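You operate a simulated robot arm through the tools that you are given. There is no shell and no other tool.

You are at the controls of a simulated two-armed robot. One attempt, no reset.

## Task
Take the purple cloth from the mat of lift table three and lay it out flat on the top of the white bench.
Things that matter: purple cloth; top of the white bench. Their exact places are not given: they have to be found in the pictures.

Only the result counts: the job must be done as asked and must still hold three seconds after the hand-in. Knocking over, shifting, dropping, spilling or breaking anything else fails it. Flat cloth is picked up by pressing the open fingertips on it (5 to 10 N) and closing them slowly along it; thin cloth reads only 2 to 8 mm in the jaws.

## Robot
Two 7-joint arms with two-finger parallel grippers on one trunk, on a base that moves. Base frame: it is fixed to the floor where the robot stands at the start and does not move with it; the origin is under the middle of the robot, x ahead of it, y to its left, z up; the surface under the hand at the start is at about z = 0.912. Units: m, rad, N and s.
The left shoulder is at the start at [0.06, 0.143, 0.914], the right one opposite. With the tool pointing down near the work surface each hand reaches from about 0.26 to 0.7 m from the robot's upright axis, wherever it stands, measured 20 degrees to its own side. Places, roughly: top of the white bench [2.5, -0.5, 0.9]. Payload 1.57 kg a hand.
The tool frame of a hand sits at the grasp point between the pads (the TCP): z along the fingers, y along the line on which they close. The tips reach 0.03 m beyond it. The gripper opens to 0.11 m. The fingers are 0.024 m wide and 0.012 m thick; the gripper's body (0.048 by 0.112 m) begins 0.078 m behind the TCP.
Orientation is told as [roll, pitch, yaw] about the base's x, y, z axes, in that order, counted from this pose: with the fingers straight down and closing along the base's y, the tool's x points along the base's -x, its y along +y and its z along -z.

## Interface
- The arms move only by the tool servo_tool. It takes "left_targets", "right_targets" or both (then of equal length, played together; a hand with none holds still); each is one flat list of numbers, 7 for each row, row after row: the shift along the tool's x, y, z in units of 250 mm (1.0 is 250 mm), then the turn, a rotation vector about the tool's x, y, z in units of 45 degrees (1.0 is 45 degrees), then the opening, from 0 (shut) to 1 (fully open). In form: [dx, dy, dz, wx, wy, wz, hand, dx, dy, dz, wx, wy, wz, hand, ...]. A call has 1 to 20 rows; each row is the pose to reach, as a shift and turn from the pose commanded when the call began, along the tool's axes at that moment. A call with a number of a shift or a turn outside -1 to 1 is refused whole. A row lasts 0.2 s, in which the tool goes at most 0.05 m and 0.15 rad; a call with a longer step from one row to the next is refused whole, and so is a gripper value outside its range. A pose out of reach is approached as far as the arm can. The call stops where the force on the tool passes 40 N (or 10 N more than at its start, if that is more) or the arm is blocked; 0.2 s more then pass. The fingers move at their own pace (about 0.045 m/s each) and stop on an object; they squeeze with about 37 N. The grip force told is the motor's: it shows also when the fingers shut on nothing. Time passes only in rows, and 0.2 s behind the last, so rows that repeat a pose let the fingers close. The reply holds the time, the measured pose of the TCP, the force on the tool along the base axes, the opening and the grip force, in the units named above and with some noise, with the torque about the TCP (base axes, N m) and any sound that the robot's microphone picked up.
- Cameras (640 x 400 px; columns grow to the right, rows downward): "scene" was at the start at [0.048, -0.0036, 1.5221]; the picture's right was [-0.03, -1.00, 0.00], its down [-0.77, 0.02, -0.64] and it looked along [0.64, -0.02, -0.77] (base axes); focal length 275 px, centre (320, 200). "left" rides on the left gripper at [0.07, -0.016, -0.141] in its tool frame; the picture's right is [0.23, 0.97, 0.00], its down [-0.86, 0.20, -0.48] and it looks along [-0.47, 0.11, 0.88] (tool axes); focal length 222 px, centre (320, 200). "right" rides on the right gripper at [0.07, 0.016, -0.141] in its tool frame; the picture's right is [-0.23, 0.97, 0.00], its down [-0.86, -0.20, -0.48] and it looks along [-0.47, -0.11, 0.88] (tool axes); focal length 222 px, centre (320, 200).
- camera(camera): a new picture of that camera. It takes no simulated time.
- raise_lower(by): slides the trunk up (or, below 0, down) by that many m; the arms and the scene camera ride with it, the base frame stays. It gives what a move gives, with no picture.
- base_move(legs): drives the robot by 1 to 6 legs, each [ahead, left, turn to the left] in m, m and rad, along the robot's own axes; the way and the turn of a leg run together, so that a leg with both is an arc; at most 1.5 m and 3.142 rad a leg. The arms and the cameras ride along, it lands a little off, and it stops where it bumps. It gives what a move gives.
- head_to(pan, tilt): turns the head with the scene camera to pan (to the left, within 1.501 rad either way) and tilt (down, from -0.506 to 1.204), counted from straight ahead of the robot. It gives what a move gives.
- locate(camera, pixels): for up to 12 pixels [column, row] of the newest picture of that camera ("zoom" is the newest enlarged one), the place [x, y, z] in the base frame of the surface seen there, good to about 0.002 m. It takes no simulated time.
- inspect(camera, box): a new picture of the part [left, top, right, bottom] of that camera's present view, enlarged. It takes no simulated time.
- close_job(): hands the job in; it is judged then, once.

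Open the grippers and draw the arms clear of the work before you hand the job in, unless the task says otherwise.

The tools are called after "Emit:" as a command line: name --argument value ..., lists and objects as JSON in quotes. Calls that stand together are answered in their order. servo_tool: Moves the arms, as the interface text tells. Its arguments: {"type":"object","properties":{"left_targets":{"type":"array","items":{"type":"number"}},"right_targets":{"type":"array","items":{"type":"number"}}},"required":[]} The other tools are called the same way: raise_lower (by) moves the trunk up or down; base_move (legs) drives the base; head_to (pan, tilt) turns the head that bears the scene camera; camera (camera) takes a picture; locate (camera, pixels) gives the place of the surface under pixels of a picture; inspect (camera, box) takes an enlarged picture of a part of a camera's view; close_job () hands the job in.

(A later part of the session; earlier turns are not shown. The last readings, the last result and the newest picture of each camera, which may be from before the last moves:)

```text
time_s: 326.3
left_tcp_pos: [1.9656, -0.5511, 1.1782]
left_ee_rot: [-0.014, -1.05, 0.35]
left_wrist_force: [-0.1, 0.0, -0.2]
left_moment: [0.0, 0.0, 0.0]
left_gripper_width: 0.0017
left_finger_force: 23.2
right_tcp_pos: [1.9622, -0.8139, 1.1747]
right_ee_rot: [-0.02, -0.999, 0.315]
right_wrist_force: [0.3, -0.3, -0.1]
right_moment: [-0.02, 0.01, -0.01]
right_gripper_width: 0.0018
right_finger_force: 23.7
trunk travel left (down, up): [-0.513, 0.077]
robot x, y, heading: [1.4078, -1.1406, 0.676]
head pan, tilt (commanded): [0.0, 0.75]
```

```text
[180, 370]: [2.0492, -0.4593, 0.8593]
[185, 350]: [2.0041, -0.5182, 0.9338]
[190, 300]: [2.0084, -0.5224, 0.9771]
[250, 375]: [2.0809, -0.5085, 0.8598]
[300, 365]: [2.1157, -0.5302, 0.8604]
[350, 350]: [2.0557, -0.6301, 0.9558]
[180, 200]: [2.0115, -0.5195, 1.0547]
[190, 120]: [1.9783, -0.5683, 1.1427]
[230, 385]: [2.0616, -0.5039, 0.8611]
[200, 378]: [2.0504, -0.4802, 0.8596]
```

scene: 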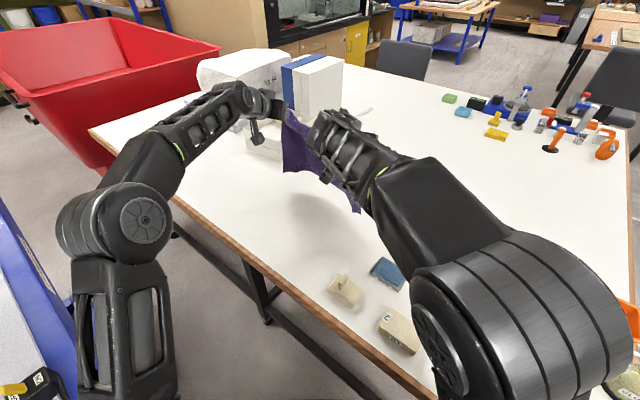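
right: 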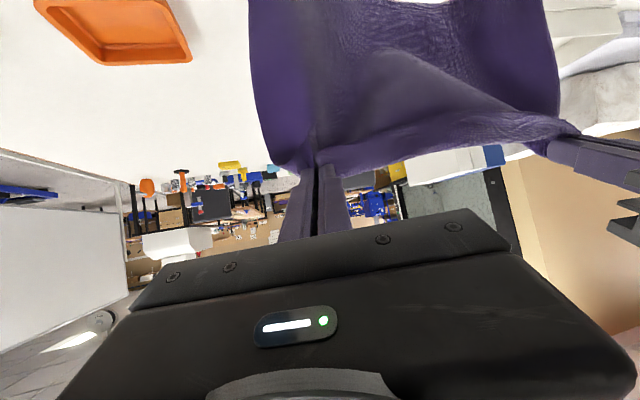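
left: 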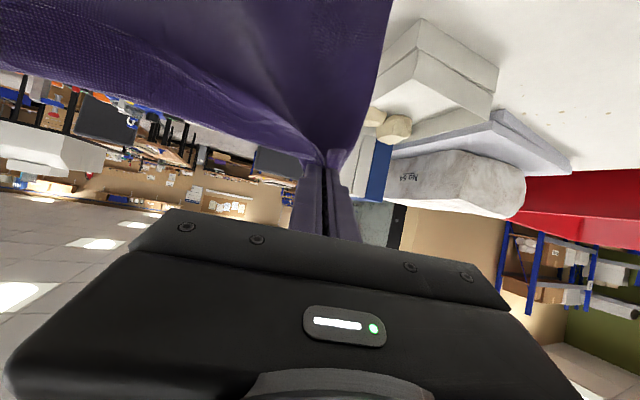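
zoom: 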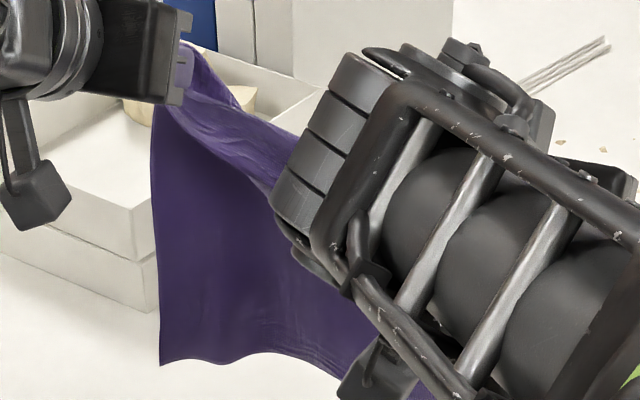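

The hem has opened: the cloth hangs about 0.24 m below the hands, lower edge near x≈2.0–2.05. I lower straight down so the free edge touches the bench.

Emit:
servo_tool --left_targets '[0.071, 0.003, 0.032, 0, 0.021, 0, 0, 0.141, 0.005, 0.064, 0, 0.043, 0, 0, 0.212, 0.008, 0.096, 0, 0.064, 0, 0]' --right_targets '[0.063, 0.001, 0.038, 0, 0.021, 0, 0, 0.126, 0.001, 0.075, 0, 0.041, 0, 0, 0.189, 0.002, 0.113, 0, 0.062, 0, 0]'

Emit:
inspect --camera "scene" --box '[250, 100, 390, 240]'

Emit:
locate --camera "zoom" --pixels '[[220, 255], [235, 245], [260, 255], [300, 250], [430, 370], [230, 180], [420, 330]]'

```text
time_s: 327.1
left_tcp_pos: [1.9594, -0.5523, 1.1174]
left_ee_rot: [-0.012, -0.999, 0.348]
left_wrist_force: [-0.5, 0.2, -0.1]
left_moment: [0.01, -0.01, -0.02]
left_gripper_width: 0.0018
left_finger_force: 23.3
right_tcp_pos: [1.9591, -0.8152, 1.12]
right_ee_rot: [-0.018, -0.951, 0.316]
right_wrist_force: [0.2, 0.3, 0.1]
right_moment: [0.01, -0.01, -0.01]
right_gripper_width: 0.0023
right_finger_force: 23.8
trunk travel left (down, up): [-0.513, 0.077]
robot x, y, heading: [1.4098, -1.1386, 0.669]
head pan, tilt (commanded): [0.0, 0.75]
```

```text
2.86 times, centred on (320, 170) of scene
```

zoom: 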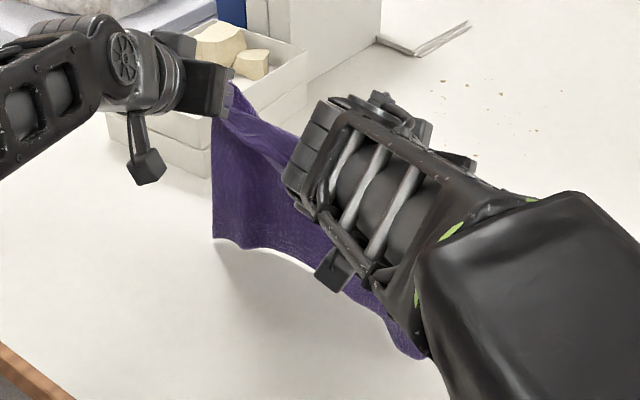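

```text
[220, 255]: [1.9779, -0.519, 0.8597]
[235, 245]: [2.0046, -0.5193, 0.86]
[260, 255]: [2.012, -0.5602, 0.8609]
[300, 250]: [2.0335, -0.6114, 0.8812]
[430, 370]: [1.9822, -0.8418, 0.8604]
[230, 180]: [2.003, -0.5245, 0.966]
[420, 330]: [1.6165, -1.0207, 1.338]
```

The lower edge just touches at x≈2.0–2.03. For more margin at the bench's front edge I move the hands 5 cm further forward and 1.5 cm up, and let the swing die out.

Emit:
servo_tool --left_targets '[-0.051, -0.023, 0.042, 0, 0, 0, 0, -0.101, -0.045, 0.084, 0, 0, 0, 0, -0.152, -0.068, 0.126, 0, 0, 0, 0, -0.152, -0.068, 0.126, 0, 0, 0, 0, -0.152, -0.068, 0.126, 0, 0, 0, 0, -0.152, -0.068, 0.126, 0, 0, 0, 0, -0.152, -0.068, 0.126, 0, 0, 0, 0]' --right_targets '[-0.053, -0.021, 0.04, 0, 0, 0, 0, -0.106, -0.041, 0.08, 0, 0, 0, 0, -0.159, -0.062, 0.12, 0, 0, 0, 0, -0.159, -0.062, 0.12, 0, 0, 0, 0, -0.159, -0.062, 0.12, 0, 0, 0, 0, -0.159, -0.062, 0.12, 0, 0, 0, 0, -0.159, -0.062, 0.12, 0, 0, 0, 0]'

Emit:
inspect --camera "scene" --box '[250, 100, 390, 240]'

Emit:
locate --camera "zoom" --pixels '[[240, 230], [245, 215], [270, 235], [310, 230], [435, 345], [250, 160], [340, 250]]'

```text
time_s: 328.7
left_tcp_pos: [2.012, -0.5536, 1.1321]
left_ee_rot: [-0.012, -1.0, 0.349]
left_wrist_force: [-0.4, -1.4, -0.5]
left_moment: [0.03, -0.03, -0.01]
left_gripper_width: 0.0021
left_finger_force: 23.9
right_tcp_pos: [2.0122, -0.8162, 1.1349]
right_ee_rot: [-0.02, -0.952, 0.317]
right_wrist_force: [0.0, 0.4, 0.5]
right_moment: [-0.01, 0.0, -0.01]
right_gripper_width: 0.002
right_finger_force: 23.5
trunk travel left (down, up): [-0.513, 0.077]
robot x, y, heading: [1.4127, -1.1413, 0.676]
head pan, tilt (commanded): [0.0, 0.75]
```

```text
2.86 times, centred on (320, 170) of scene
```

zoom: 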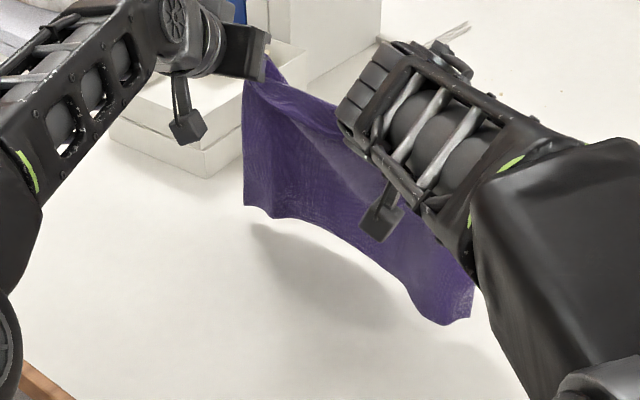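

```text
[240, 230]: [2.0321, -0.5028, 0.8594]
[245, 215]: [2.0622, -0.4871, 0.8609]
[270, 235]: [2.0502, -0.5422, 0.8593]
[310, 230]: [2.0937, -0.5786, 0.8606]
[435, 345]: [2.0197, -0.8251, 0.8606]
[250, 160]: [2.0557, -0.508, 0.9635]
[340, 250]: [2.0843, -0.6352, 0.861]
```

The cloth hangs with its lower edge over x≈2.05, about 2–3 cm above the bench. I now lower it to touch and draw the hands back toward me on an arc, laying it from far to near (first part).

Emit:
servo_tool --left_targets '[0.065, 0.005, 0.026, 0, 0, 0, 0, 0.129, 0.01, 0.051, 0, 0, 0, 0, 0.179, 0.037, -0.007, 0, 0.042, 0, 0, 0.228, 0.065, -0.065, 0, 0.085, 0, 0, 0.278, 0.092, -0.123, 0, 0.127, 0, 0, 0.349, 0.117, -0.16, 0, 0.159, 0, 0, 0.42, 0.143, -0.196, 0, 0.191, 0, 0, 0.491, 0.168, -0.233, 0, 0.223, 0, 0, 0.562, 0.193, -0.269, 0, 0.255, 0, 0]' --right_targets '[0.068, 0.005, 0.032, 0, 0, 0, 0, 0.136, 0.009, 0.064, 0, 0, 0, 0, 0.189, 0.034, 0.008, 0, 0.064, 0, 0, 0.243, 0.059, -0.049, 0, 0.127, 0, 0, 0.296, 0.084, -0.105, 0, 0.191, 0, 0, 0.369, 0.107, -0.139, 0, 0.239, 0, 0, 0.442, 0.13, -0.172, 0, 0.287, 0, 0, 0.515, 0.153, -0.206, 0, 0.334, 0, 0, 0.588, 0.176, -0.239, 0, 0.382, 0, 0]'

Emit:
inspect --camera "scene" --box '[220, 110, 400, 260]'

Emit:
camera --camera "left"

Emit:
camera --camera "right"

```text
time_s: 330.7
left_tcp_pos: [1.8709, -0.5513, 1.0491]
left_ee_rot: [-0.011, -0.798, 0.343]
left_wrist_force: [-0.8, 0.0, 0.7]
left_moment: [-0.01, -0.01, -0.02]
left_gripper_width: 0.0024
left_finger_force: 23.7
right_tcp_pos: [1.8707, -0.8153, 1.047]
right_ee_rot: [-0.015, -0.65, 0.309]
right_wrist_force: [0.3, 1.0, 0.8]
right_moment: [0.01, -0.01, 0.02]
right_gripper_width: 0.0021
right_finger_force: 23.3
trunk travel left (down, up): [-0.513, 0.077]
robot x, y, heading: [1.4094, -1.14, 0.673]
head pan, tilt (commanded): [0.0, 0.75]
```

```text
2.67 times, centred on (310, 185) of scene
```

zoom: 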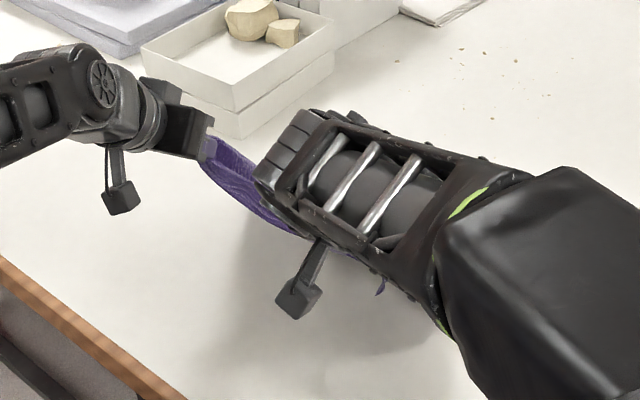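

```text
taken
```

left: 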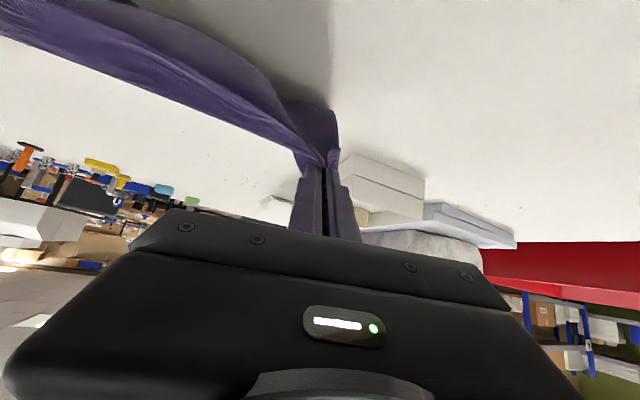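

```text
taken
```

right: 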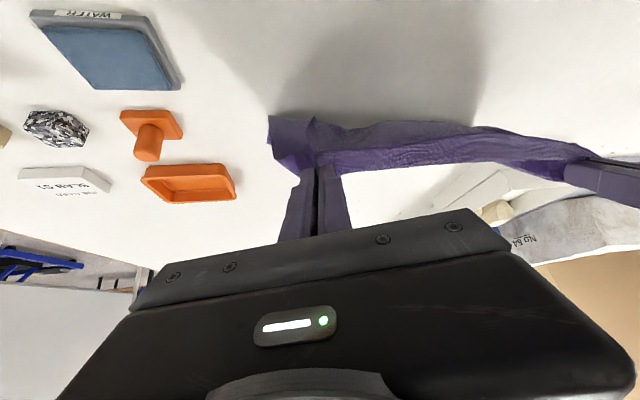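

The hands have come back to x≈1.87 at z≈1.05 with the sheet stretched forward-down. I finish the arc: back to x≈1.79 and down to z≈0.90.

Emit:
servo_tool --left_targets '[0.077, 0.018, 0.006, 0, 0.032, 0, 0, 0.154, 0.036, 0.011, 0, 0.064, 0, 0, 0.231, 0.053, 0.017, 0, 0.095, 0, 0, 0.308, 0.071, 0.022, 0, 0.127, 0, 0, 0.374, 0.081, 0.05, 0, 0.17, 0, 0, 0.441, 0.09, 0.077, 0, 0.212, 0, 0, 0.507, 0.1, 0.105, 0, 0.255, 0, 0, 0.574, 0.105, 0.152, 0, 0.255, 0, 0, 0.64, 0.109, 0.198, 0, 0.255, 0, 0]' --right_targets '[0.075, 0.016, 0.015, 0, 0.038, 0, 0, 0.15, 0.032, 0.03, 0, 0.077, 0, 0, 0.224, 0.048, 0.044, 0, 0.115, 0, 0, 0.299, 0.064, 0.059, 0, 0.153, 0, 0, 0.361, 0.073, 0.096, 0, 0.2, 0, 0, 0.422, 0.081, 0.133, 0, 0.246, 0, 0, 0.484, 0.09, 0.17, 0, 0.293, 0, 0, 0.543, 0.094, 0.226, 0, 0.293, 0, 0, 0.602, 0.098, 0.281, 0, 0.293, 0, 0]'

Emit:
camera --camera "scene"

Emit:
inspect --camera "scene" --box '[200, 110, 400, 280]'

```text
time_s: 332.7
left_tcp_pos: [1.7894, -0.5526, 0.9007]
left_ee_rot: [-0.008, -0.6, 0.341]
left_wrist_force: [-0.1, -0.3, -0.6]
left_moment: [0.01, 0.01, 0.0]
left_gripper_width: 0.0019
left_finger_force: 23.5
right_tcp_pos: [1.7899, -0.8124, 0.9001]
right_ee_rot: [-0.009, -0.422, 0.303]
right_wrist_force: [-0.6, -0.2, 0.4]
right_moment: [0.03, -0.03, 0.01]
right_gripper_width: 0.002
right_finger_force: 24.1
trunk travel left (down, up): [-0.513, 0.077]
robot x, y, heading: [1.4094, -1.1384, 0.674]
head pan, tilt (commanded): [0.0, 0.75]
```

```text
taken
```

scene: 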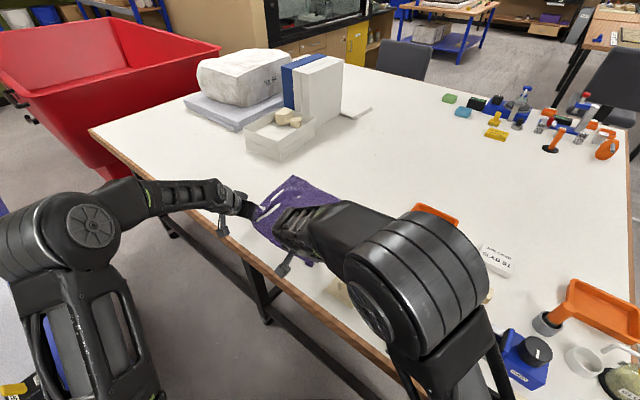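

```text
2.35 times, centred on (300, 195) of scene
```

zoom: 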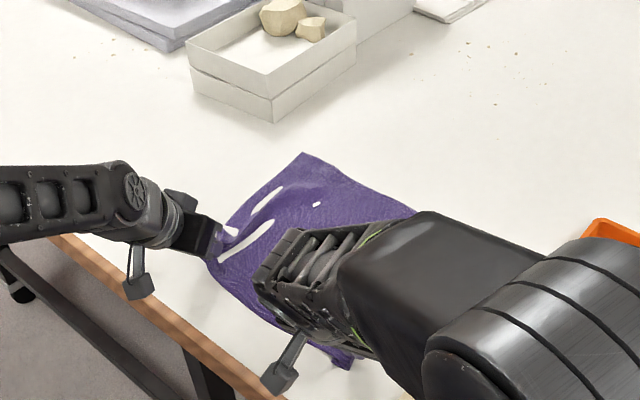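

The cloth now lies spread from far to near, with small wrinkles radiating from the grips. I locate its far edge and near edge before letting go.

Emit:
locate --camera "zoom" --pixels '[[303, 157], [410, 212], [350, 182], [213, 262], [260, 315], [330, 350], [250, 215], [310, 210], [350, 365], [230, 240]]'

Emit:
camera --camera "right"

Emit:
camera --camera "left"

```text
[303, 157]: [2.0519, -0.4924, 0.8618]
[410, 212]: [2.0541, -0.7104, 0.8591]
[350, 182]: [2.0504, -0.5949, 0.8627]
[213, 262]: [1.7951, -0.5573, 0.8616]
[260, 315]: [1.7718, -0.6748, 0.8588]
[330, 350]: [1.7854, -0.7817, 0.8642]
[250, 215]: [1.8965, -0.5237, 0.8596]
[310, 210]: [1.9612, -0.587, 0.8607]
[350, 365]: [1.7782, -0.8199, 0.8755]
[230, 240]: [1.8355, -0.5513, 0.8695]
```

```text
taken
```

right: 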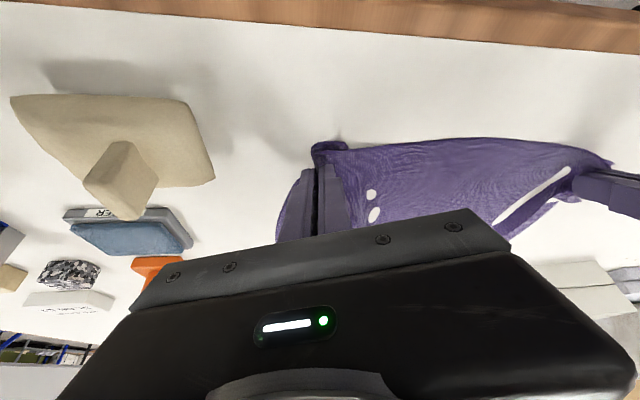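

```text
taken
```

left: 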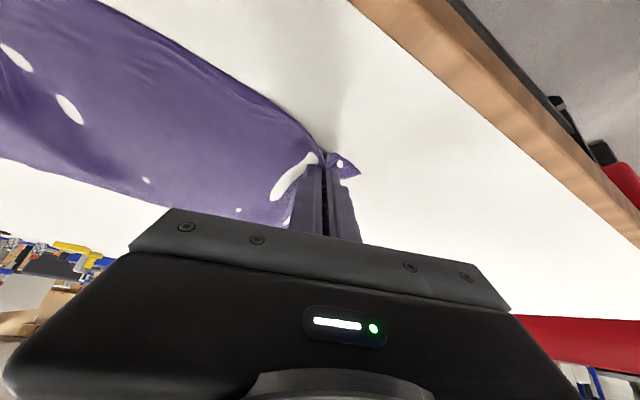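

The cloth spans x 1.772–2.052 (its full depth), the near edge held by the corners. I lower the last 6–7 mm to the bench and then open both hands slowly by a small amount, staying clear of the fish block.

Emit:
servo_tool --left_targets '[0.008, 0, 0.011, 0, 0, 0, 0, 0.016, 0, 0.023, 0, 0, 0, 0, 0.016, 0, 0.023, 0, 0, 0, 0.05, 0.016, 0, 0.023, 0, 0, 0, 0.1, 0.016, 0, 0.023, 0, 0, 0, 0.15, 0.016, 0, 0.023, 0, 0, 0, 0.2, 0.016, 0, 0.023, 0, 0, 0, 0.25, 0.016, 0, 0.023, 0, 0, 0, 0.3, 0.016, 0, 0.023, 0, 0, 0, 0.3]' --right_targets '[0.005, 0, 0.011, 0, 0, 0, 0, 0.01, 0, 0.022, 0, 0, 0, 0, 0.01, 0, 0.022, 0, 0, 0, 0.05, 0.01, 0, 0.022, 0, 0, 0, 0.1, 0.01, 0, 0.022, 0, 0, 0, 0.15, 0.01, 0, 0.022, 0, 0, 0, 0.2, 0.01, 0, 0.022, 0, 0, 0, 0.25, 0.01, 0, 0.022, 0, 0, 0, 0.3, 0.01, 0, 0.022, 0, 0, 0, 0.3]'

Emit:
camera --camera "left"

Emit:
camera --camera "right"

```text
time_s: 334.7
left_tcp_pos: [1.791, -0.5519, 0.8938]
left_ee_rot: [-0.009, -0.599, 0.34]
left_wrist_force: [0.1, -0.4, -0.4]
left_moment: [0.04, 0.03, 0.03]
left_gripper_width: 0.0329
left_finger_force: 0.0
right_tcp_pos: [1.7902, -0.813, 0.8942]
right_ee_rot: [-0.013, -0.42, 0.306]
right_wrist_force: [-0.1, 0.1, 2.0]
right_moment: [0.04, 0.01, -0.01]
right_gripper_width: 0.0327
right_finger_force: 0.1
trunk travel left (down, up): [-0.513, 0.077]
robot x, y, heading: [1.4104, -1.14, 0.678]
head pan, tilt (commanded): [0.0, 0.75]
```

```text
taken
```

left: 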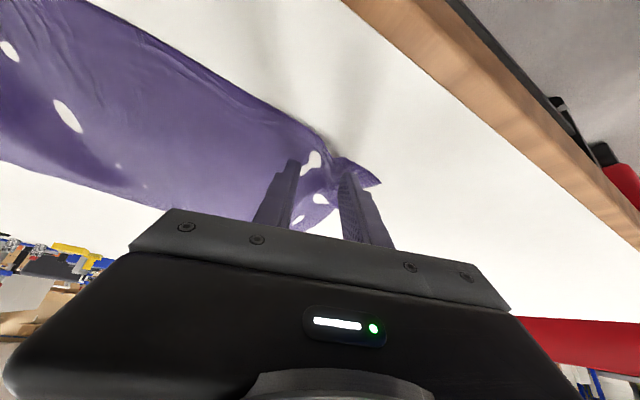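

```text
taken
```

right: 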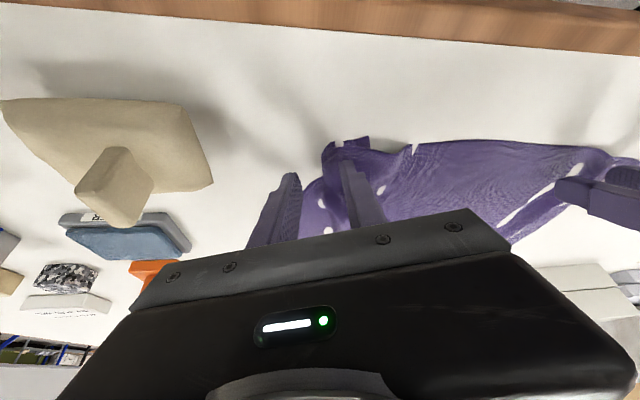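

Released. I lift both hands away along their fingers and look at the cloth.

Emit:
servo_tool --left_targets '[0, 0, -0.08, 0, 0, 0, 0.3, 0, 0, -0.2, 0, 0, 0, 0.3, 0, 0, -0.36, 0, 0, 0, 0.3, -0.1, 0, -0.52, 0, 0, 0, 0.3, -0.1, 0, -0.68, 0, 0, 0, 0.3]' --right_targets '[0, 0, -0.08, 0, 0, 0, 0.3, 0, 0, -0.2, 0, 0, 0, 0.3, 0, 0, -0.36, 0, 0, 0, 0.3, 0, 0, -0.52, 0, 0, 0, 0.3, 0, 0, -0.68, 0, 0, 0, 0.3]'

Emit:
camera --camera "scene"

Emit:
inspect --camera "scene" --box '[210, 140, 370, 280]'

Emit:
camera --camera "left"

Emit:
camera --camera "right"

```text
time_s: 335.9
left_tcp_pos: [1.7197, -0.5766, 1.0482]
left_ee_rot: [-0.009, -0.601, 0.342]
left_wrist_force: [0.0, -0.9, 0.4]
left_moment: [0.02, -0.01, -0.04]
left_gripper_width: 0.0329
left_finger_force: 0.1
right_tcp_pos: [1.7235, -0.8349, 1.0538]
right_ee_rot: [-0.012, -0.421, 0.304]
right_wrist_force: [-0.1, 0.1, 0.4]
right_moment: [0.02, -0.02, -0.01]
right_gripper_width: 0.0329
right_finger_force: 0.0
trunk travel left (down, up): [-0.513, 0.077]
robot x, y, heading: [1.4126, -1.1401, 0.673]
head pan, tilt (commanded): [0.0, 0.75]
```

```text
taken
```

scene: 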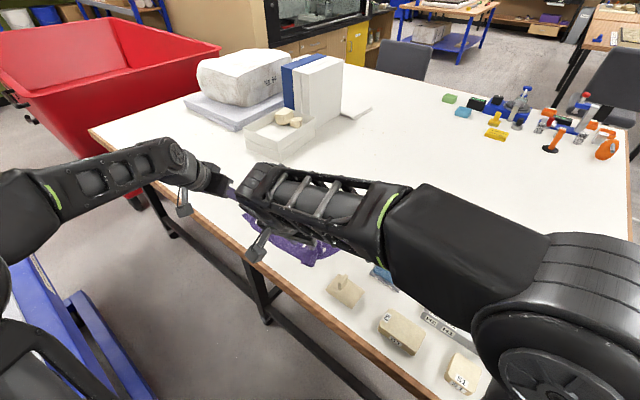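

```text
2.86 times, centred on (290, 210) of scene
```

zoom: 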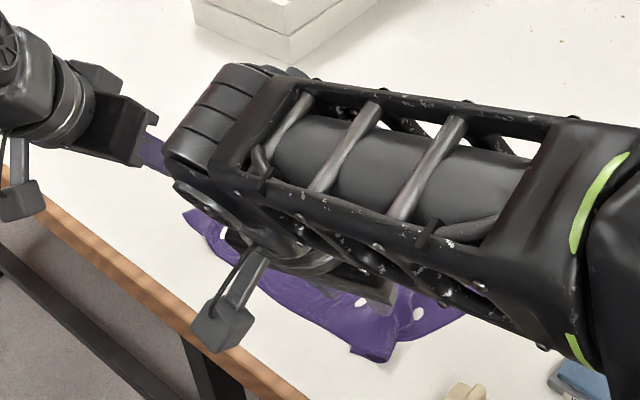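

```text
taken
```

left: 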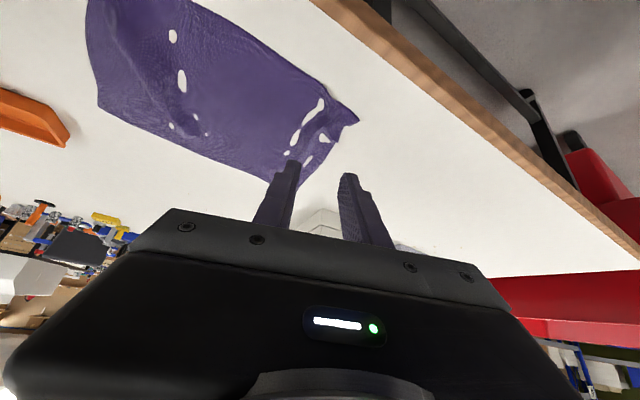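

```text
taken
```

right: 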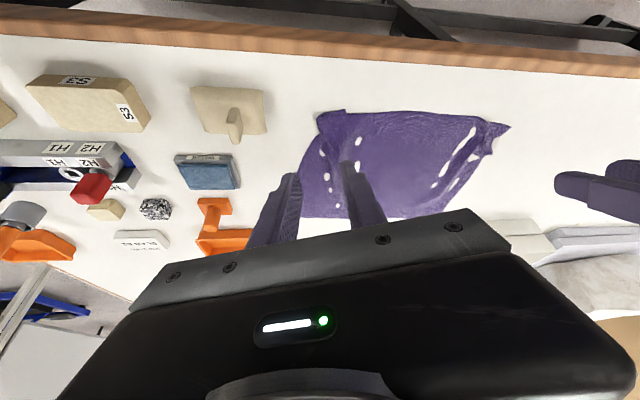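

The cloth lies spread with some gathers left at its near corners. I draw the right hand back out of the camera's line of sight for a proper look.

Emit:
servo_tool --right_targets '[0.09, -0.063, -0.093, 0, 0.107, 0, 0.3, 0.18, -0.126, -0.186, 0, 0.214, 0, 0.3, 0.271, -0.188, -0.279, 0, 0.321, 0, 0.3, 0.361, -0.251, -0.372, 0, 0.428, 0, 0.3, 0.451, -0.314, -0.465, 0, 0.535, 0, 0.3]'

Emit:
camera --camera "scene"

Emit:
inspect --camera "scene" --box '[210, 140, 370, 280]'

```text
time_s: 337.1
left_tcp_pos: [1.7202, -0.5745, 1.0481]
left_ee_rot: [-0.01, -0.598, 0.343]
left_wrist_force: [-0.1, -0.1, 1.0]
left_moment: [0.0, 0.01, -0.02]
left_gripper_width: 0.0328
left_finger_force: 0.1
right_tcp_pos: [1.6152, -0.9418, 1.1056]
right_ee_rot: [-0.013, -0.042, 0.302]
right_wrist_force: [-0.5, 0.3, -0.2]
right_moment: [-0.01, -0.01, 0.0]
right_gripper_width: 0.0328
right_finger_force: 0.0
right hand out of reach, approached as far as the arm can: row 5
trunk travel left (down, up): [-0.513, 0.077]
robot x, y, heading: [1.4099, -1.1429, 0.676]
head pan, tilt (commanded): [0.0, 0.75]
```

```text
taken
```

scene: 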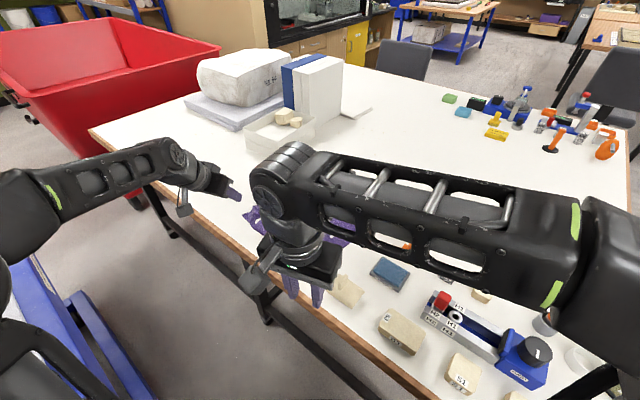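

```text
2.86 times, centred on (290, 210) of scene
```

zoom: 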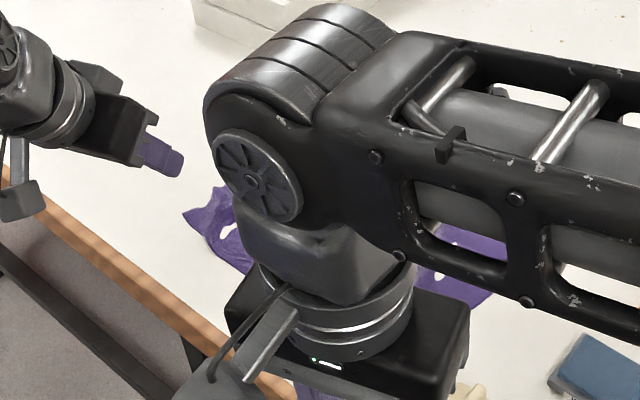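

The right forearm still covers the view; I swing the right hand further to the right, high above the blocks.

Emit:
servo_tool --right_targets '[-0.088, -0.166, -0.01, 0, 0, 0, 0.3, -0.175, -0.333, -0.02, 0, 0, 0, 0.3, -0.263, -0.5, -0.03, 0, 0, 0, 0.3, -0.351, -0.666, -0.03, 0, 0, 0, 0.3, -0.438, -0.833, -0.03, 0, 0, 0, 0.3, -0.526, -0.999, -0.03, 0, 0, 0, 0.3]'

Emit:
camera --camera "scene"

Emit:
inspect --camera "scene" --box '[210, 140, 370, 280]'

```text
time_s: 338.5
left_tcp_pos: [1.7209, -0.574, 1.0484]
left_ee_rot: [-0.008, -0.599, 0.345]
left_wrist_force: [-0.5, 0.3, -0.6]
left_moment: [0.02, -0.01, 0.01]
left_gripper_width: 0.033
left_finger_force: 0.0
right_tcp_pos: [1.8021, -1.1243, 1.1029]
right_ee_rot: [-0.01, -0.001, 0.301]
right_wrist_force: [0.2, -0.7, 0.3]
right_moment: [0.02, 0.04, 0.0]
right_gripper_width: 0.0329
right_finger_force: 0.1
right hand out of reach, approached as far as the arm can: row 1, 2, 3, 4, 5, 6
trunk travel left (down, up): [-0.513, 0.077]
robot x, y, heading: [1.4115, -1.1399, 0.678]
head pan, tilt (commanded): [0.0, 0.75]
```

```text
taken
```

scene: 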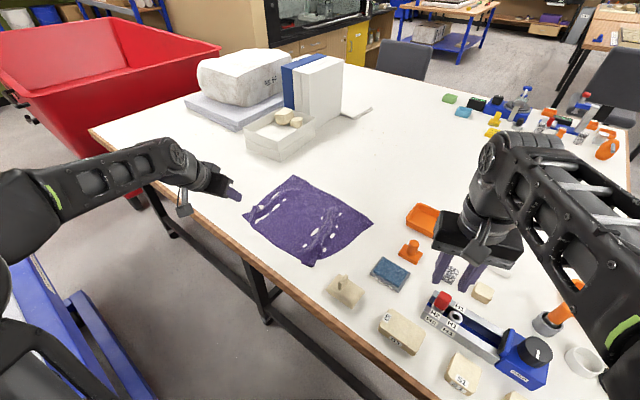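

```text
2.86 times, centred on (290, 210) of scene
```

zoom: 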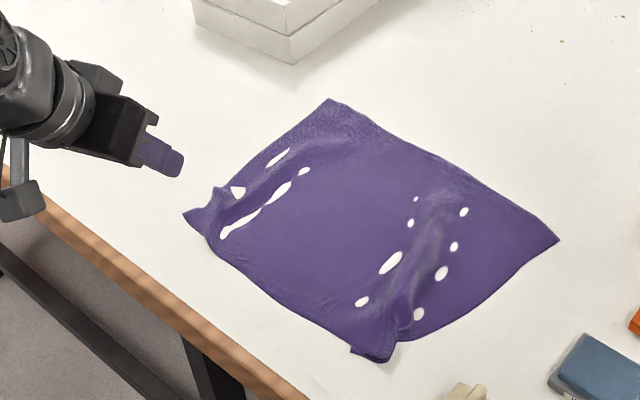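

Now I see it: far edge fully spread, but two ridges (from the former grips) run inward from the near corners: left (200,210)–(300,170), right (375,355)–(440,200). I measure them.

Emit:
locate --camera "zoom" --pixels '[[187, 212], [215, 205], [245, 190], [270, 172], [225, 225], [330, 102], [556, 240], [380, 352], [395, 300], [420, 250], [435, 210], [410, 330]]'

Emit:
inspect --camera "scene" --box '[240, 170, 310, 225]'

Emit:
inspect --camera "scene" --box '[290, 205, 375, 270]'

```text
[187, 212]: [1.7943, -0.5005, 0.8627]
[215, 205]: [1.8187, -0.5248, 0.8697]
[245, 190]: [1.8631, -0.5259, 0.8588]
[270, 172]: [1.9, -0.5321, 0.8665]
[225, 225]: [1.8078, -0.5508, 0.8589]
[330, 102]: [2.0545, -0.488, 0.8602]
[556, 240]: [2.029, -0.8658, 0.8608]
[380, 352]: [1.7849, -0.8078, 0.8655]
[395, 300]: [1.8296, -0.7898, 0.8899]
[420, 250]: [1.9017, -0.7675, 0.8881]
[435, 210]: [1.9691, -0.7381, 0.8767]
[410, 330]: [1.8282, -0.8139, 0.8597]
```

```text
7.27 times, centred on (275, 198) of scene
```

zoom: 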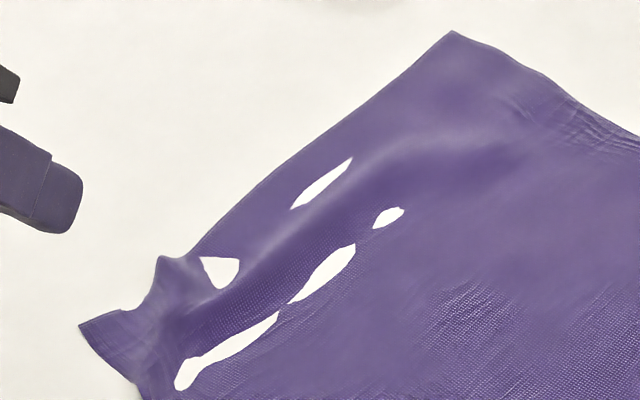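

```text
6.15 times, centred on (332, 238) of scene
```

zoom: 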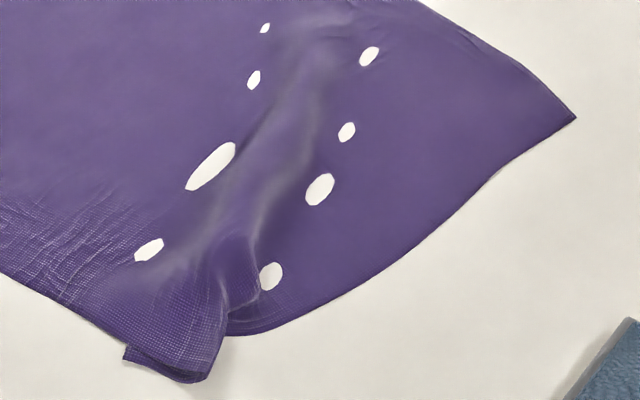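

The right ridge is ≈3 cm high along (1.83,−0.79)–(1.97,−0.74), the left one ≈1 cm. I'll flatten them by pressing spread fingertips on both sides of a ridge and opening them outward. First I bring the right hand back above the right ridge.

Emit:
servo_tool --right_targets '[-0.073, 0.145, 0, 0, 0, 0, 0.4, -0.147, 0.29, 0, 0, 0, 0, 0.45, -0.22, 0.435, 0, 0, 0, 0, 0.5, -0.293, 0.58, 0, 0, 0, 0, 0.5, -0.367, 0.725, 0, 0, 0, 0, 0.5, -0.44, 0.87, 0, 0, 0, 0, 0.5]'

```text
time_s: 339.9
left_tcp_pos: [1.7199, -0.576, 1.048]
left_ee_rot: [-0.009, -0.598, 0.343]
left_wrist_force: [0.2, 0.6, 1.0]
left_moment: [0.02, -0.02, 0.02]
left_gripper_width: 0.0329
left_finger_force: 0.0
right_tcp_pos: [1.8312, -0.9256, 1.1012]
right_ee_rot: [-0.009, -0.003, 0.299]
right_wrist_force: [0.1, 0.2, 0.2]
right_moment: [0.03, -0.02, -0.01]
right_gripper_width: 0.055
right_finger_force: 0.1
right hand out of reach, approached as far as the arm can: row 6
trunk travel left (down, up): [-0.513, 0.077]
robot x, y, heading: [1.4087, -1.1401, 0.675]
head pan, tilt (commanded): [0.0, 0.75]
```

I continue to above the ridge's middle, descending to z≈0.97 and turning the closing line square to the ridge.

Emit:
servo_tool --right_targets '[-0.061, 0.105, 0.06, 0, 0, -0.015, 0.5, -0.122, 0.21, 0.13, 0, 0, -0.03, 0.5, -0.182, 0.316, 0.25, 0, 0, -0.046, 0.5, -0.243, 0.421, 0.38, 0, 0, -0.061, 0.5, -0.304, 0.526, 0.52, 0, 0, -0.076, 0.5]'

Emit:
camera --camera "right"

Emit:
inspect --camera "scene" --box '[230, 140, 390, 280]'

```text
time_s: 341.1
left_tcp_pos: [1.7207, -0.5759, 1.0487]
left_ee_rot: [-0.009, -0.598, 0.342]
left_wrist_force: [0.6, -0.3, 0.5]
left_moment: [0.01, 0.04, 0.01]
left_gripper_width: 0.0329
left_finger_force: 0.1
right_tcp_pos: [1.8657, -0.7774, 0.971]
right_ee_rot: [-0.01, 0.002, 0.361]
right_wrist_force: [0.1, 1.2, 0.9]
right_moment: [-0.02, -0.01, 0.03]
right_gripper_width: 0.0551
right_finger_force: 0.1
trunk travel left (down, up): [-0.513, 0.077]
robot x, y, heading: [1.4105, -1.1413, 0.675]
head pan, tilt (commanded): [0.0, 0.75]
```

```text
taken
```

right: 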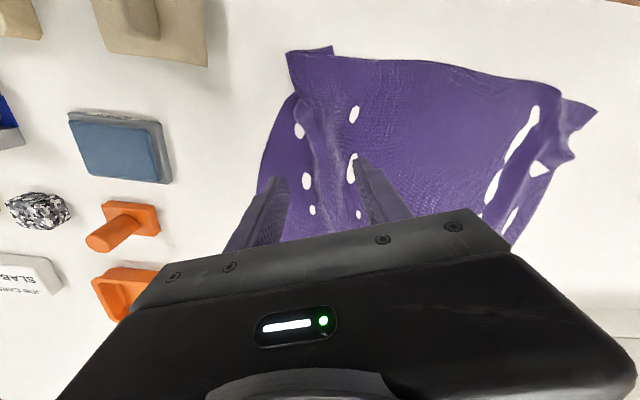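

```text
2.86 times, centred on (310, 210) of scene
```

zoom: 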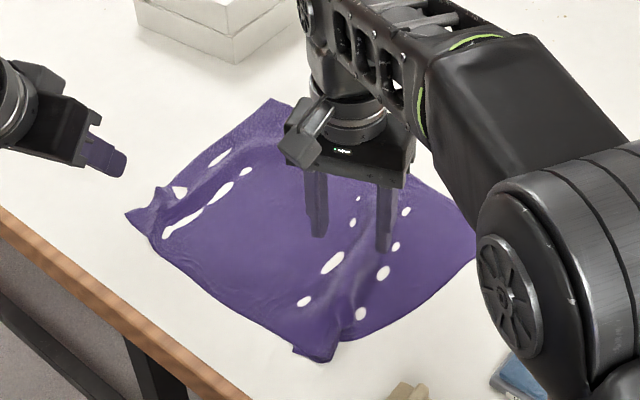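

The fingers straddle the ridge nicely. I lower to just above the cloth and then press gently.

Emit:
servo_tool --right_targets '[0, 0, 0.12, 0, 0, 0, 0.5, 0, 0, 0.24, 0, 0, 0, 0.5, 0, 0, 0.296, 0, 0, 0, 0.5, 0, 0, 0.312, 0, 0, 0, 0.5, 0, 0, 0.32, 0, 0, 0, 0.5, 0, 0, 0.32, 0, 0, 0, 0.5]'

```text
time_s: 342.5
left_tcp_pos: [1.7208, -0.5746, 1.0477]
left_ee_rot: [-0.008, -0.6, 0.342]
left_wrist_force: [-0.7, -0.3, 0.2]
left_moment: [0.01, 0.02, -0.02]
left_gripper_width: 0.0333
left_finger_force: 0.1
right_tcp_pos: [1.8683, -0.7785, 0.8913]
right_ee_rot: [-0.008, -0.001, 0.36]
right_wrist_force: [-1.1, -0.7, 11.2]
right_moment: [0.34, 0.23, 0.07]
right_gripper_width: 0.0545
right_finger_force: 0.0
trunk travel left (down, up): [-0.513, 0.077]
robot x, y, heading: [1.4147, -1.1438, 0.674]
head pan, tilt (commanded): [0.0, 0.75]
```

Pressing with ≈11 N. I open the fingers slowly outward to pull the ridge flat.

Emit:
servo_tool --right_targets '[0, 0, -0.001, 0, 0, 0, 0.55, 0, 0, -0.001, 0, 0, 0, 0.6, 0, 0, -0.001, 0, 0, 0, 0.65, 0, 0, -0.001, 0, 0, 0, 0.7, 0, 0, -0.001, 0, 0, 0, 0.75, 0, 0, -0.001, 0, 0, 0, 0.8, 0, 0, -0.001, 0, 0, 0, 0.85, 0, 0, -0.001, 0, 0, 0, 0.9, 0, 0, -0.001, 0, 0, 0, 0.95, 0, 0, -0.001, 0, 0, 0, 0.95]'

Emit:
camera --camera "right"

Emit:
inspect --camera "scene" --box '[230, 140, 390, 280]'

```text
time_s: 344.7
left_tcp_pos: [1.72, -0.5753, 1.0492]
left_ee_rot: [-0.007, -0.598, 0.342]
left_wrist_force: [-0.6, 0.0, 0.2]
left_moment: [0.01, 0.02, 0.01]
left_gripper_width: 0.033
left_finger_force: 0.0
right_tcp_pos: [1.8676, -0.7787, 0.8912]
right_ee_rot: [-0.008, -0.002, 0.359]
right_wrist_force: [3.8, -8.2, 32.7]
right_moment: [1.52, 0.68, 0.02]
right_gripper_width: 0.0973
right_finger_force: 0.1
trunk travel left (down, up): [-0.513, 0.077]
robot x, y, heading: [1.4115, -1.1444, 0.677]
head pan, tilt (commanded): [0.0, 0.75]
```

```text
taken
```

right: 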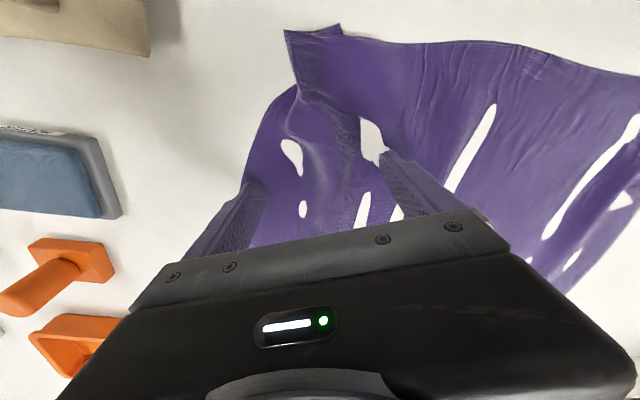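

```text
2.86 times, centred on (310, 210) of scene
```

zoom: 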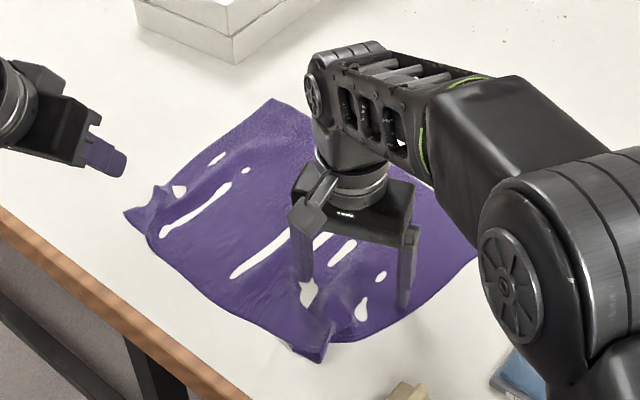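

The force rose to 33 N and the inner finger pushed the middle to the left, so this isn't ideal. I lift off and look at the cloth again.

Emit:
servo_tool --right_targets '[0, 0, -0.02, 0, 0, 0, 0.95, 0, 0, -0.08, 0, 0, 0, 0.95, 0, 0, -0.2, 0, 0, 0, 0.9, 0, 0, -0.36, 0, 0, 0, 0.7, 0.05, 0, -0.52, 0, 0, 0, 0.5]'

Emit:
camera --camera "right"

Emit:
camera --camera "left"

```text
time_s: 345.9
left_tcp_pos: [1.7202, -0.5748, 1.0475]
left_ee_rot: [-0.007, -0.598, 0.342]
left_wrist_force: [1.1, -0.1, -0.3]
left_moment: [0.05, 0.01, 0.0]
left_gripper_width: 0.0329
left_finger_force: 0.1
right_tcp_pos: [1.852, -0.782, 1.0193]
right_ee_rot: [-0.012, 0.002, 0.359]
right_wrist_force: [-0.2, -0.5, 0.3]
right_moment: [-0.01, -0.04, 0.01]
right_gripper_width: 0.0549
right_finger_force: 0.0
trunk travel left (down, up): [-0.513, 0.077]
robot x, y, heading: [1.4098, -1.1437, 0.677]
head pan, tilt (commanded): [0.0, 0.75]
```

```text
taken
```

right: 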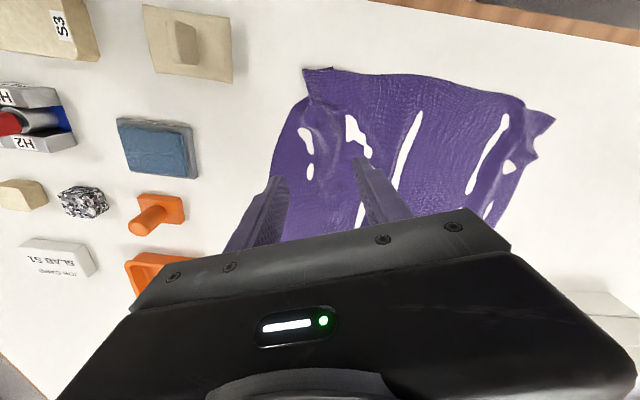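

```text
taken
```

left: 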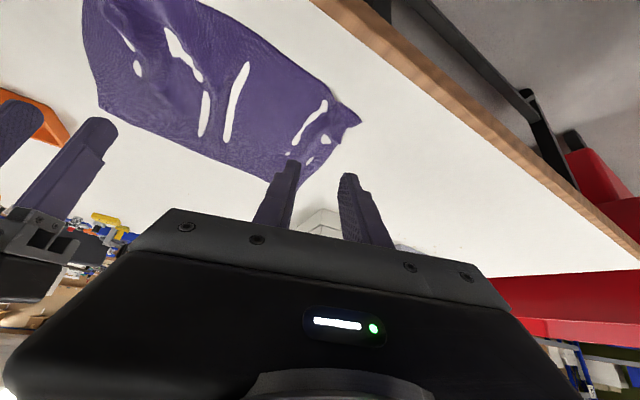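

A smaller ridge remains at the right and a new wrinkle in the middle. Dragging the corners outward with closed fingertips should be better. I locate the right flap and the ridges in the right camera's picture.

Emit:
locate --camera "right" --pixels '[[308, 75], [330, 75], [300, 100], [290, 130], [280, 165], [325, 115], [335, 140], [310, 135], [405, 150], [355, 135], [535, 115], [420, 120]]'

Emit:
inspect --camera "right" --box '[240, 50, 580, 250]'

```text
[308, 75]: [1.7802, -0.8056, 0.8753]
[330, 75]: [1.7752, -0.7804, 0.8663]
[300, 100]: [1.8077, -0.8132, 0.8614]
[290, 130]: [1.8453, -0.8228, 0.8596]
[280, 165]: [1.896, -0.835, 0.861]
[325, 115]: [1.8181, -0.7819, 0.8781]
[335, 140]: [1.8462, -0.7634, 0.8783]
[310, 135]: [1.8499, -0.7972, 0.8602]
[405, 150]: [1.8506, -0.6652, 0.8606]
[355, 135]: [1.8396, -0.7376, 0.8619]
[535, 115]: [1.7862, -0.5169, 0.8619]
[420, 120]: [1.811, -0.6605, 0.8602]
```

```text
1.88 times, centred on (410, 150) of right
```

zoom: 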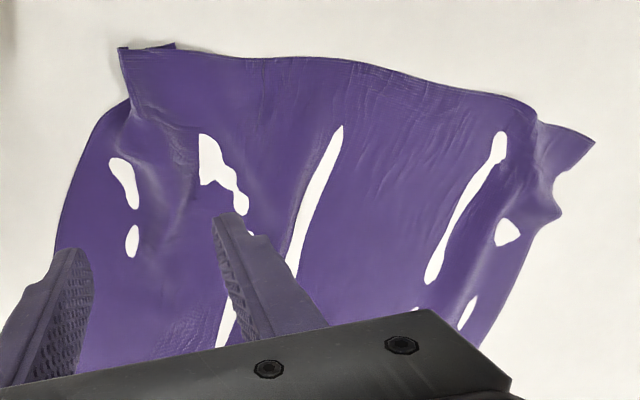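

The right camera shows the near edge well: a fold at the right corner (120–180, 50–230) and at the left corner (545, 150–215). I look at the left corner with the left camera for its pressing point.

Emit:
inspect --camera "left" --box '[80, 0, 400, 220]'

Emit:
locate --camera "left" --pixels '[[358, 122], [340, 120], [345, 100], [330, 135], [322, 115], [310, 160], [335, 150], [300, 120], [320, 130], [345, 130], [305, 175], [270, 60]]'

```text
1.82 times, centred on (240, 110) of left
```

zoom: 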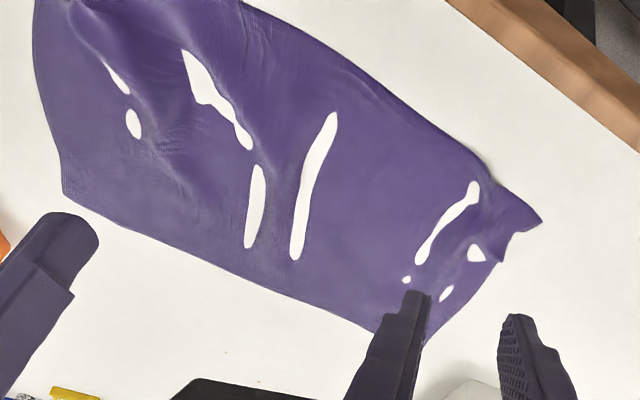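

```text
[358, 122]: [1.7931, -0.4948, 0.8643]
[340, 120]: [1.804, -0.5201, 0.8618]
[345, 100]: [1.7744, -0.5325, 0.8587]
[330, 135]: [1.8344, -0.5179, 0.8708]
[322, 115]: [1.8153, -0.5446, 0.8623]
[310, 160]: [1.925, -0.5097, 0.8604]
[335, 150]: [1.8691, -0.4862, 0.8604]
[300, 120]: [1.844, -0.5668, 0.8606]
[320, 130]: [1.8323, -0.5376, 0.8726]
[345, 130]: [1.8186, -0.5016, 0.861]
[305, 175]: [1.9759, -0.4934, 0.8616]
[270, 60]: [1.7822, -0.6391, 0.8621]
```

I place the closed right fingertips on the right flap at about (1.85, −0.812) and the closed left fingertips over the left corner at (1.808, −0.512), both first 3–4 cm above.

Emit:
servo_tool --left_targets '[-0.008, 0.03, 0.15, 0, 0.03, 0, 0.15, -0.016, 0.06, 0.3, 0, 0.064, 0, 0, -0.023, 0.09, 0.45, 0, 0.095, 0, 0, -0.031, 0.119, 0.59, 0, 0.127, 0, 0]' --right_targets '[0.012, -0.028, 0.09, 0, 0, 0, 0.3, 0.025, -0.055, 0.18, 0, 0, 0, 0.1, 0.038, -0.083, 0.27, 0, 0, 0, 0, 0.05, -0.11, 0.356, 0, 0, 0, 0]'

Emit:
camera --camera "right"

Emit:
camera --camera "left"

```text
time_s: 346.9
left_tcp_pos: [1.7955, -0.5182, 0.932]
left_ee_rot: [-0.006, -0.499, 0.34]
left_wrist_force: [0.2, -1.0, -0.1]
left_moment: [0.0, 0.02, 0.0]
left_gripper_width: 0.0001
left_finger_force: 21.5
right_tcp_pos: [1.8516, -0.8114, 0.9308]
right_ee_rot: [-0.012, 0.001, 0.362]
right_wrist_force: [0.2, 0.2, -0.2]
right_moment: [0.0, 0.03, 0.0]
right_gripper_width: 0.0
right_finger_force: 16.7
trunk travel left (down, up): [-0.513, 0.077]
robot x, y, heading: [1.4084, -1.1426, 0.679]
head pan, tilt (commanded): [0.0, 0.75]
```

```text
taken
```

right: 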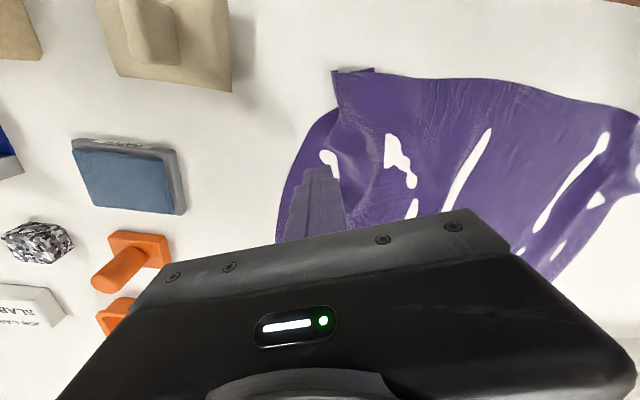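

```text
taken
```

left: 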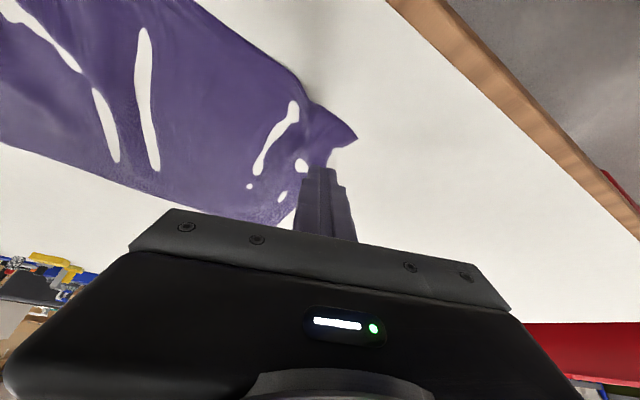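

Both fingertips are placed well. I lower them to touch with light pressure.

Emit:
servo_tool --left_targets '[0.036, 0, 0.066, 0, 0, 0, 0, 0.065, 0, 0.12, 0, 0, 0, 0, 0.073, 0, 0.133, 0, 0, 0, 0, 0.075, 0, 0.137, 0, 0, 0, 0]' --right_targets '[0, 0, 0.08, 0, 0, 0, 0, 0, 0, 0.14, 0, 0, 0, 0, 0, 0, 0.152, 0, 0, 0, 0, 0, 0, 0.156, 0, 0, 0, 0]'

```text
time_s: 347.9
left_tcp_pos: [1.7938, -0.5189, 0.8939]
left_ee_rot: [-0.008, -0.502, 0.341]
left_wrist_force: [0.6, 0.6, 5.7]
left_moment: [-0.02, -0.06, 0.05]
left_gripper_width: 0.0003
left_finger_force: 21.4
right_tcp_pos: [1.8518, -0.814, 0.8909]
right_ee_rot: [-0.011, 0.001, 0.358]
right_wrist_force: [-1.3, 0.0, 4.8]
right_moment: [-0.02, 0.07, 0.02]
right_gripper_width: 0.0001
right_finger_force: 21.5
trunk travel left (down, up): [-0.513, 0.077]
robot x, y, heading: [1.4069, -1.1384, 0.673]
head pan, tilt (commanded): [0.0, 0.75]
```

Light contact on both (≈5 N). I drag the right flap 4.5 cm to the right and the left corner 2.5 cm to the left, slowly.

Emit:
servo_tool --left_targets '[-0.002, 0.012, 0.001, 0, 0, 0, 0, -0.005, 0.024, 0.003, 0, 0, 0, 0, -0.007, 0.037, 0.004, 0, 0, 0, 0, -0.01, 0.049, 0.006, 0, 0, 0, 0, -0.012, 0.061, 0.007, 0, 0, 0, 0, -0.014, 0.073, 0.008, 0, 0, 0, 0, -0.017, 0.086, 0.01, 0, 0, 0, 0, -0.019, 0.098, 0.011, 0, 0, 0, 0]' --right_targets '[0.005, -0.022, 0, 0, 0, 0, 0, 0.011, -0.044, 0, 0, 0, 0, 0, 0.016, -0.066, 0, 0, 0, 0, 0, 0.022, -0.088, 0, 0, 0, 0, 0, 0.027, -0.11, 0, 0, 0, 0, 0, 0.033, -0.132, 0, 0, 0, 0, 0, 0.038, -0.154, 0, 0, 0, 0, 0, 0.044, -0.176, 0, 0, 0, 0, 0]'

Emit:
camera --camera "right"

Emit:
camera --camera "left"

```text
time_s: 349.7
left_tcp_pos: [1.7904, -0.4952, 0.8932]
left_ee_rot: [-0.007, -0.502, 0.34]
left_wrist_force: [1.6, -6.6, 28.9]
left_moment: [-0.18, -0.18, -0.02]
left_gripper_width: 0.0
left_finger_force: 21.6
right_tcp_pos: [1.8598, -0.8582, 0.8934]
right_ee_rot: [-0.011, 0.0, 0.359]
right_wrist_force: [0.1, -0.4, 0.0]
right_moment: [0.01, 0.04, -0.01]
right_gripper_width: 0.0
right_finger_force: 21.3
trunk travel left (down, up): [-0.513, 0.077]
robot x, y, heading: [1.4104, -1.1408, 0.675]
head pan, tilt (commanded): [0.0, 0.75]
```

```text
taken
```

right: 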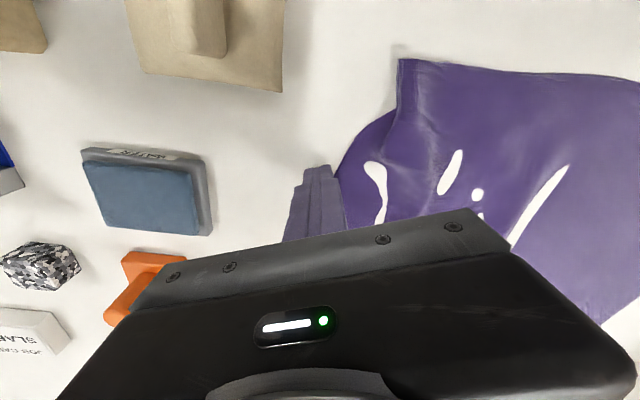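

```text
taken
```

left: 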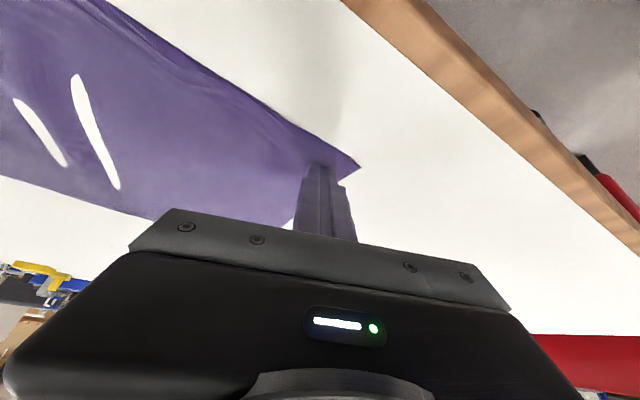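

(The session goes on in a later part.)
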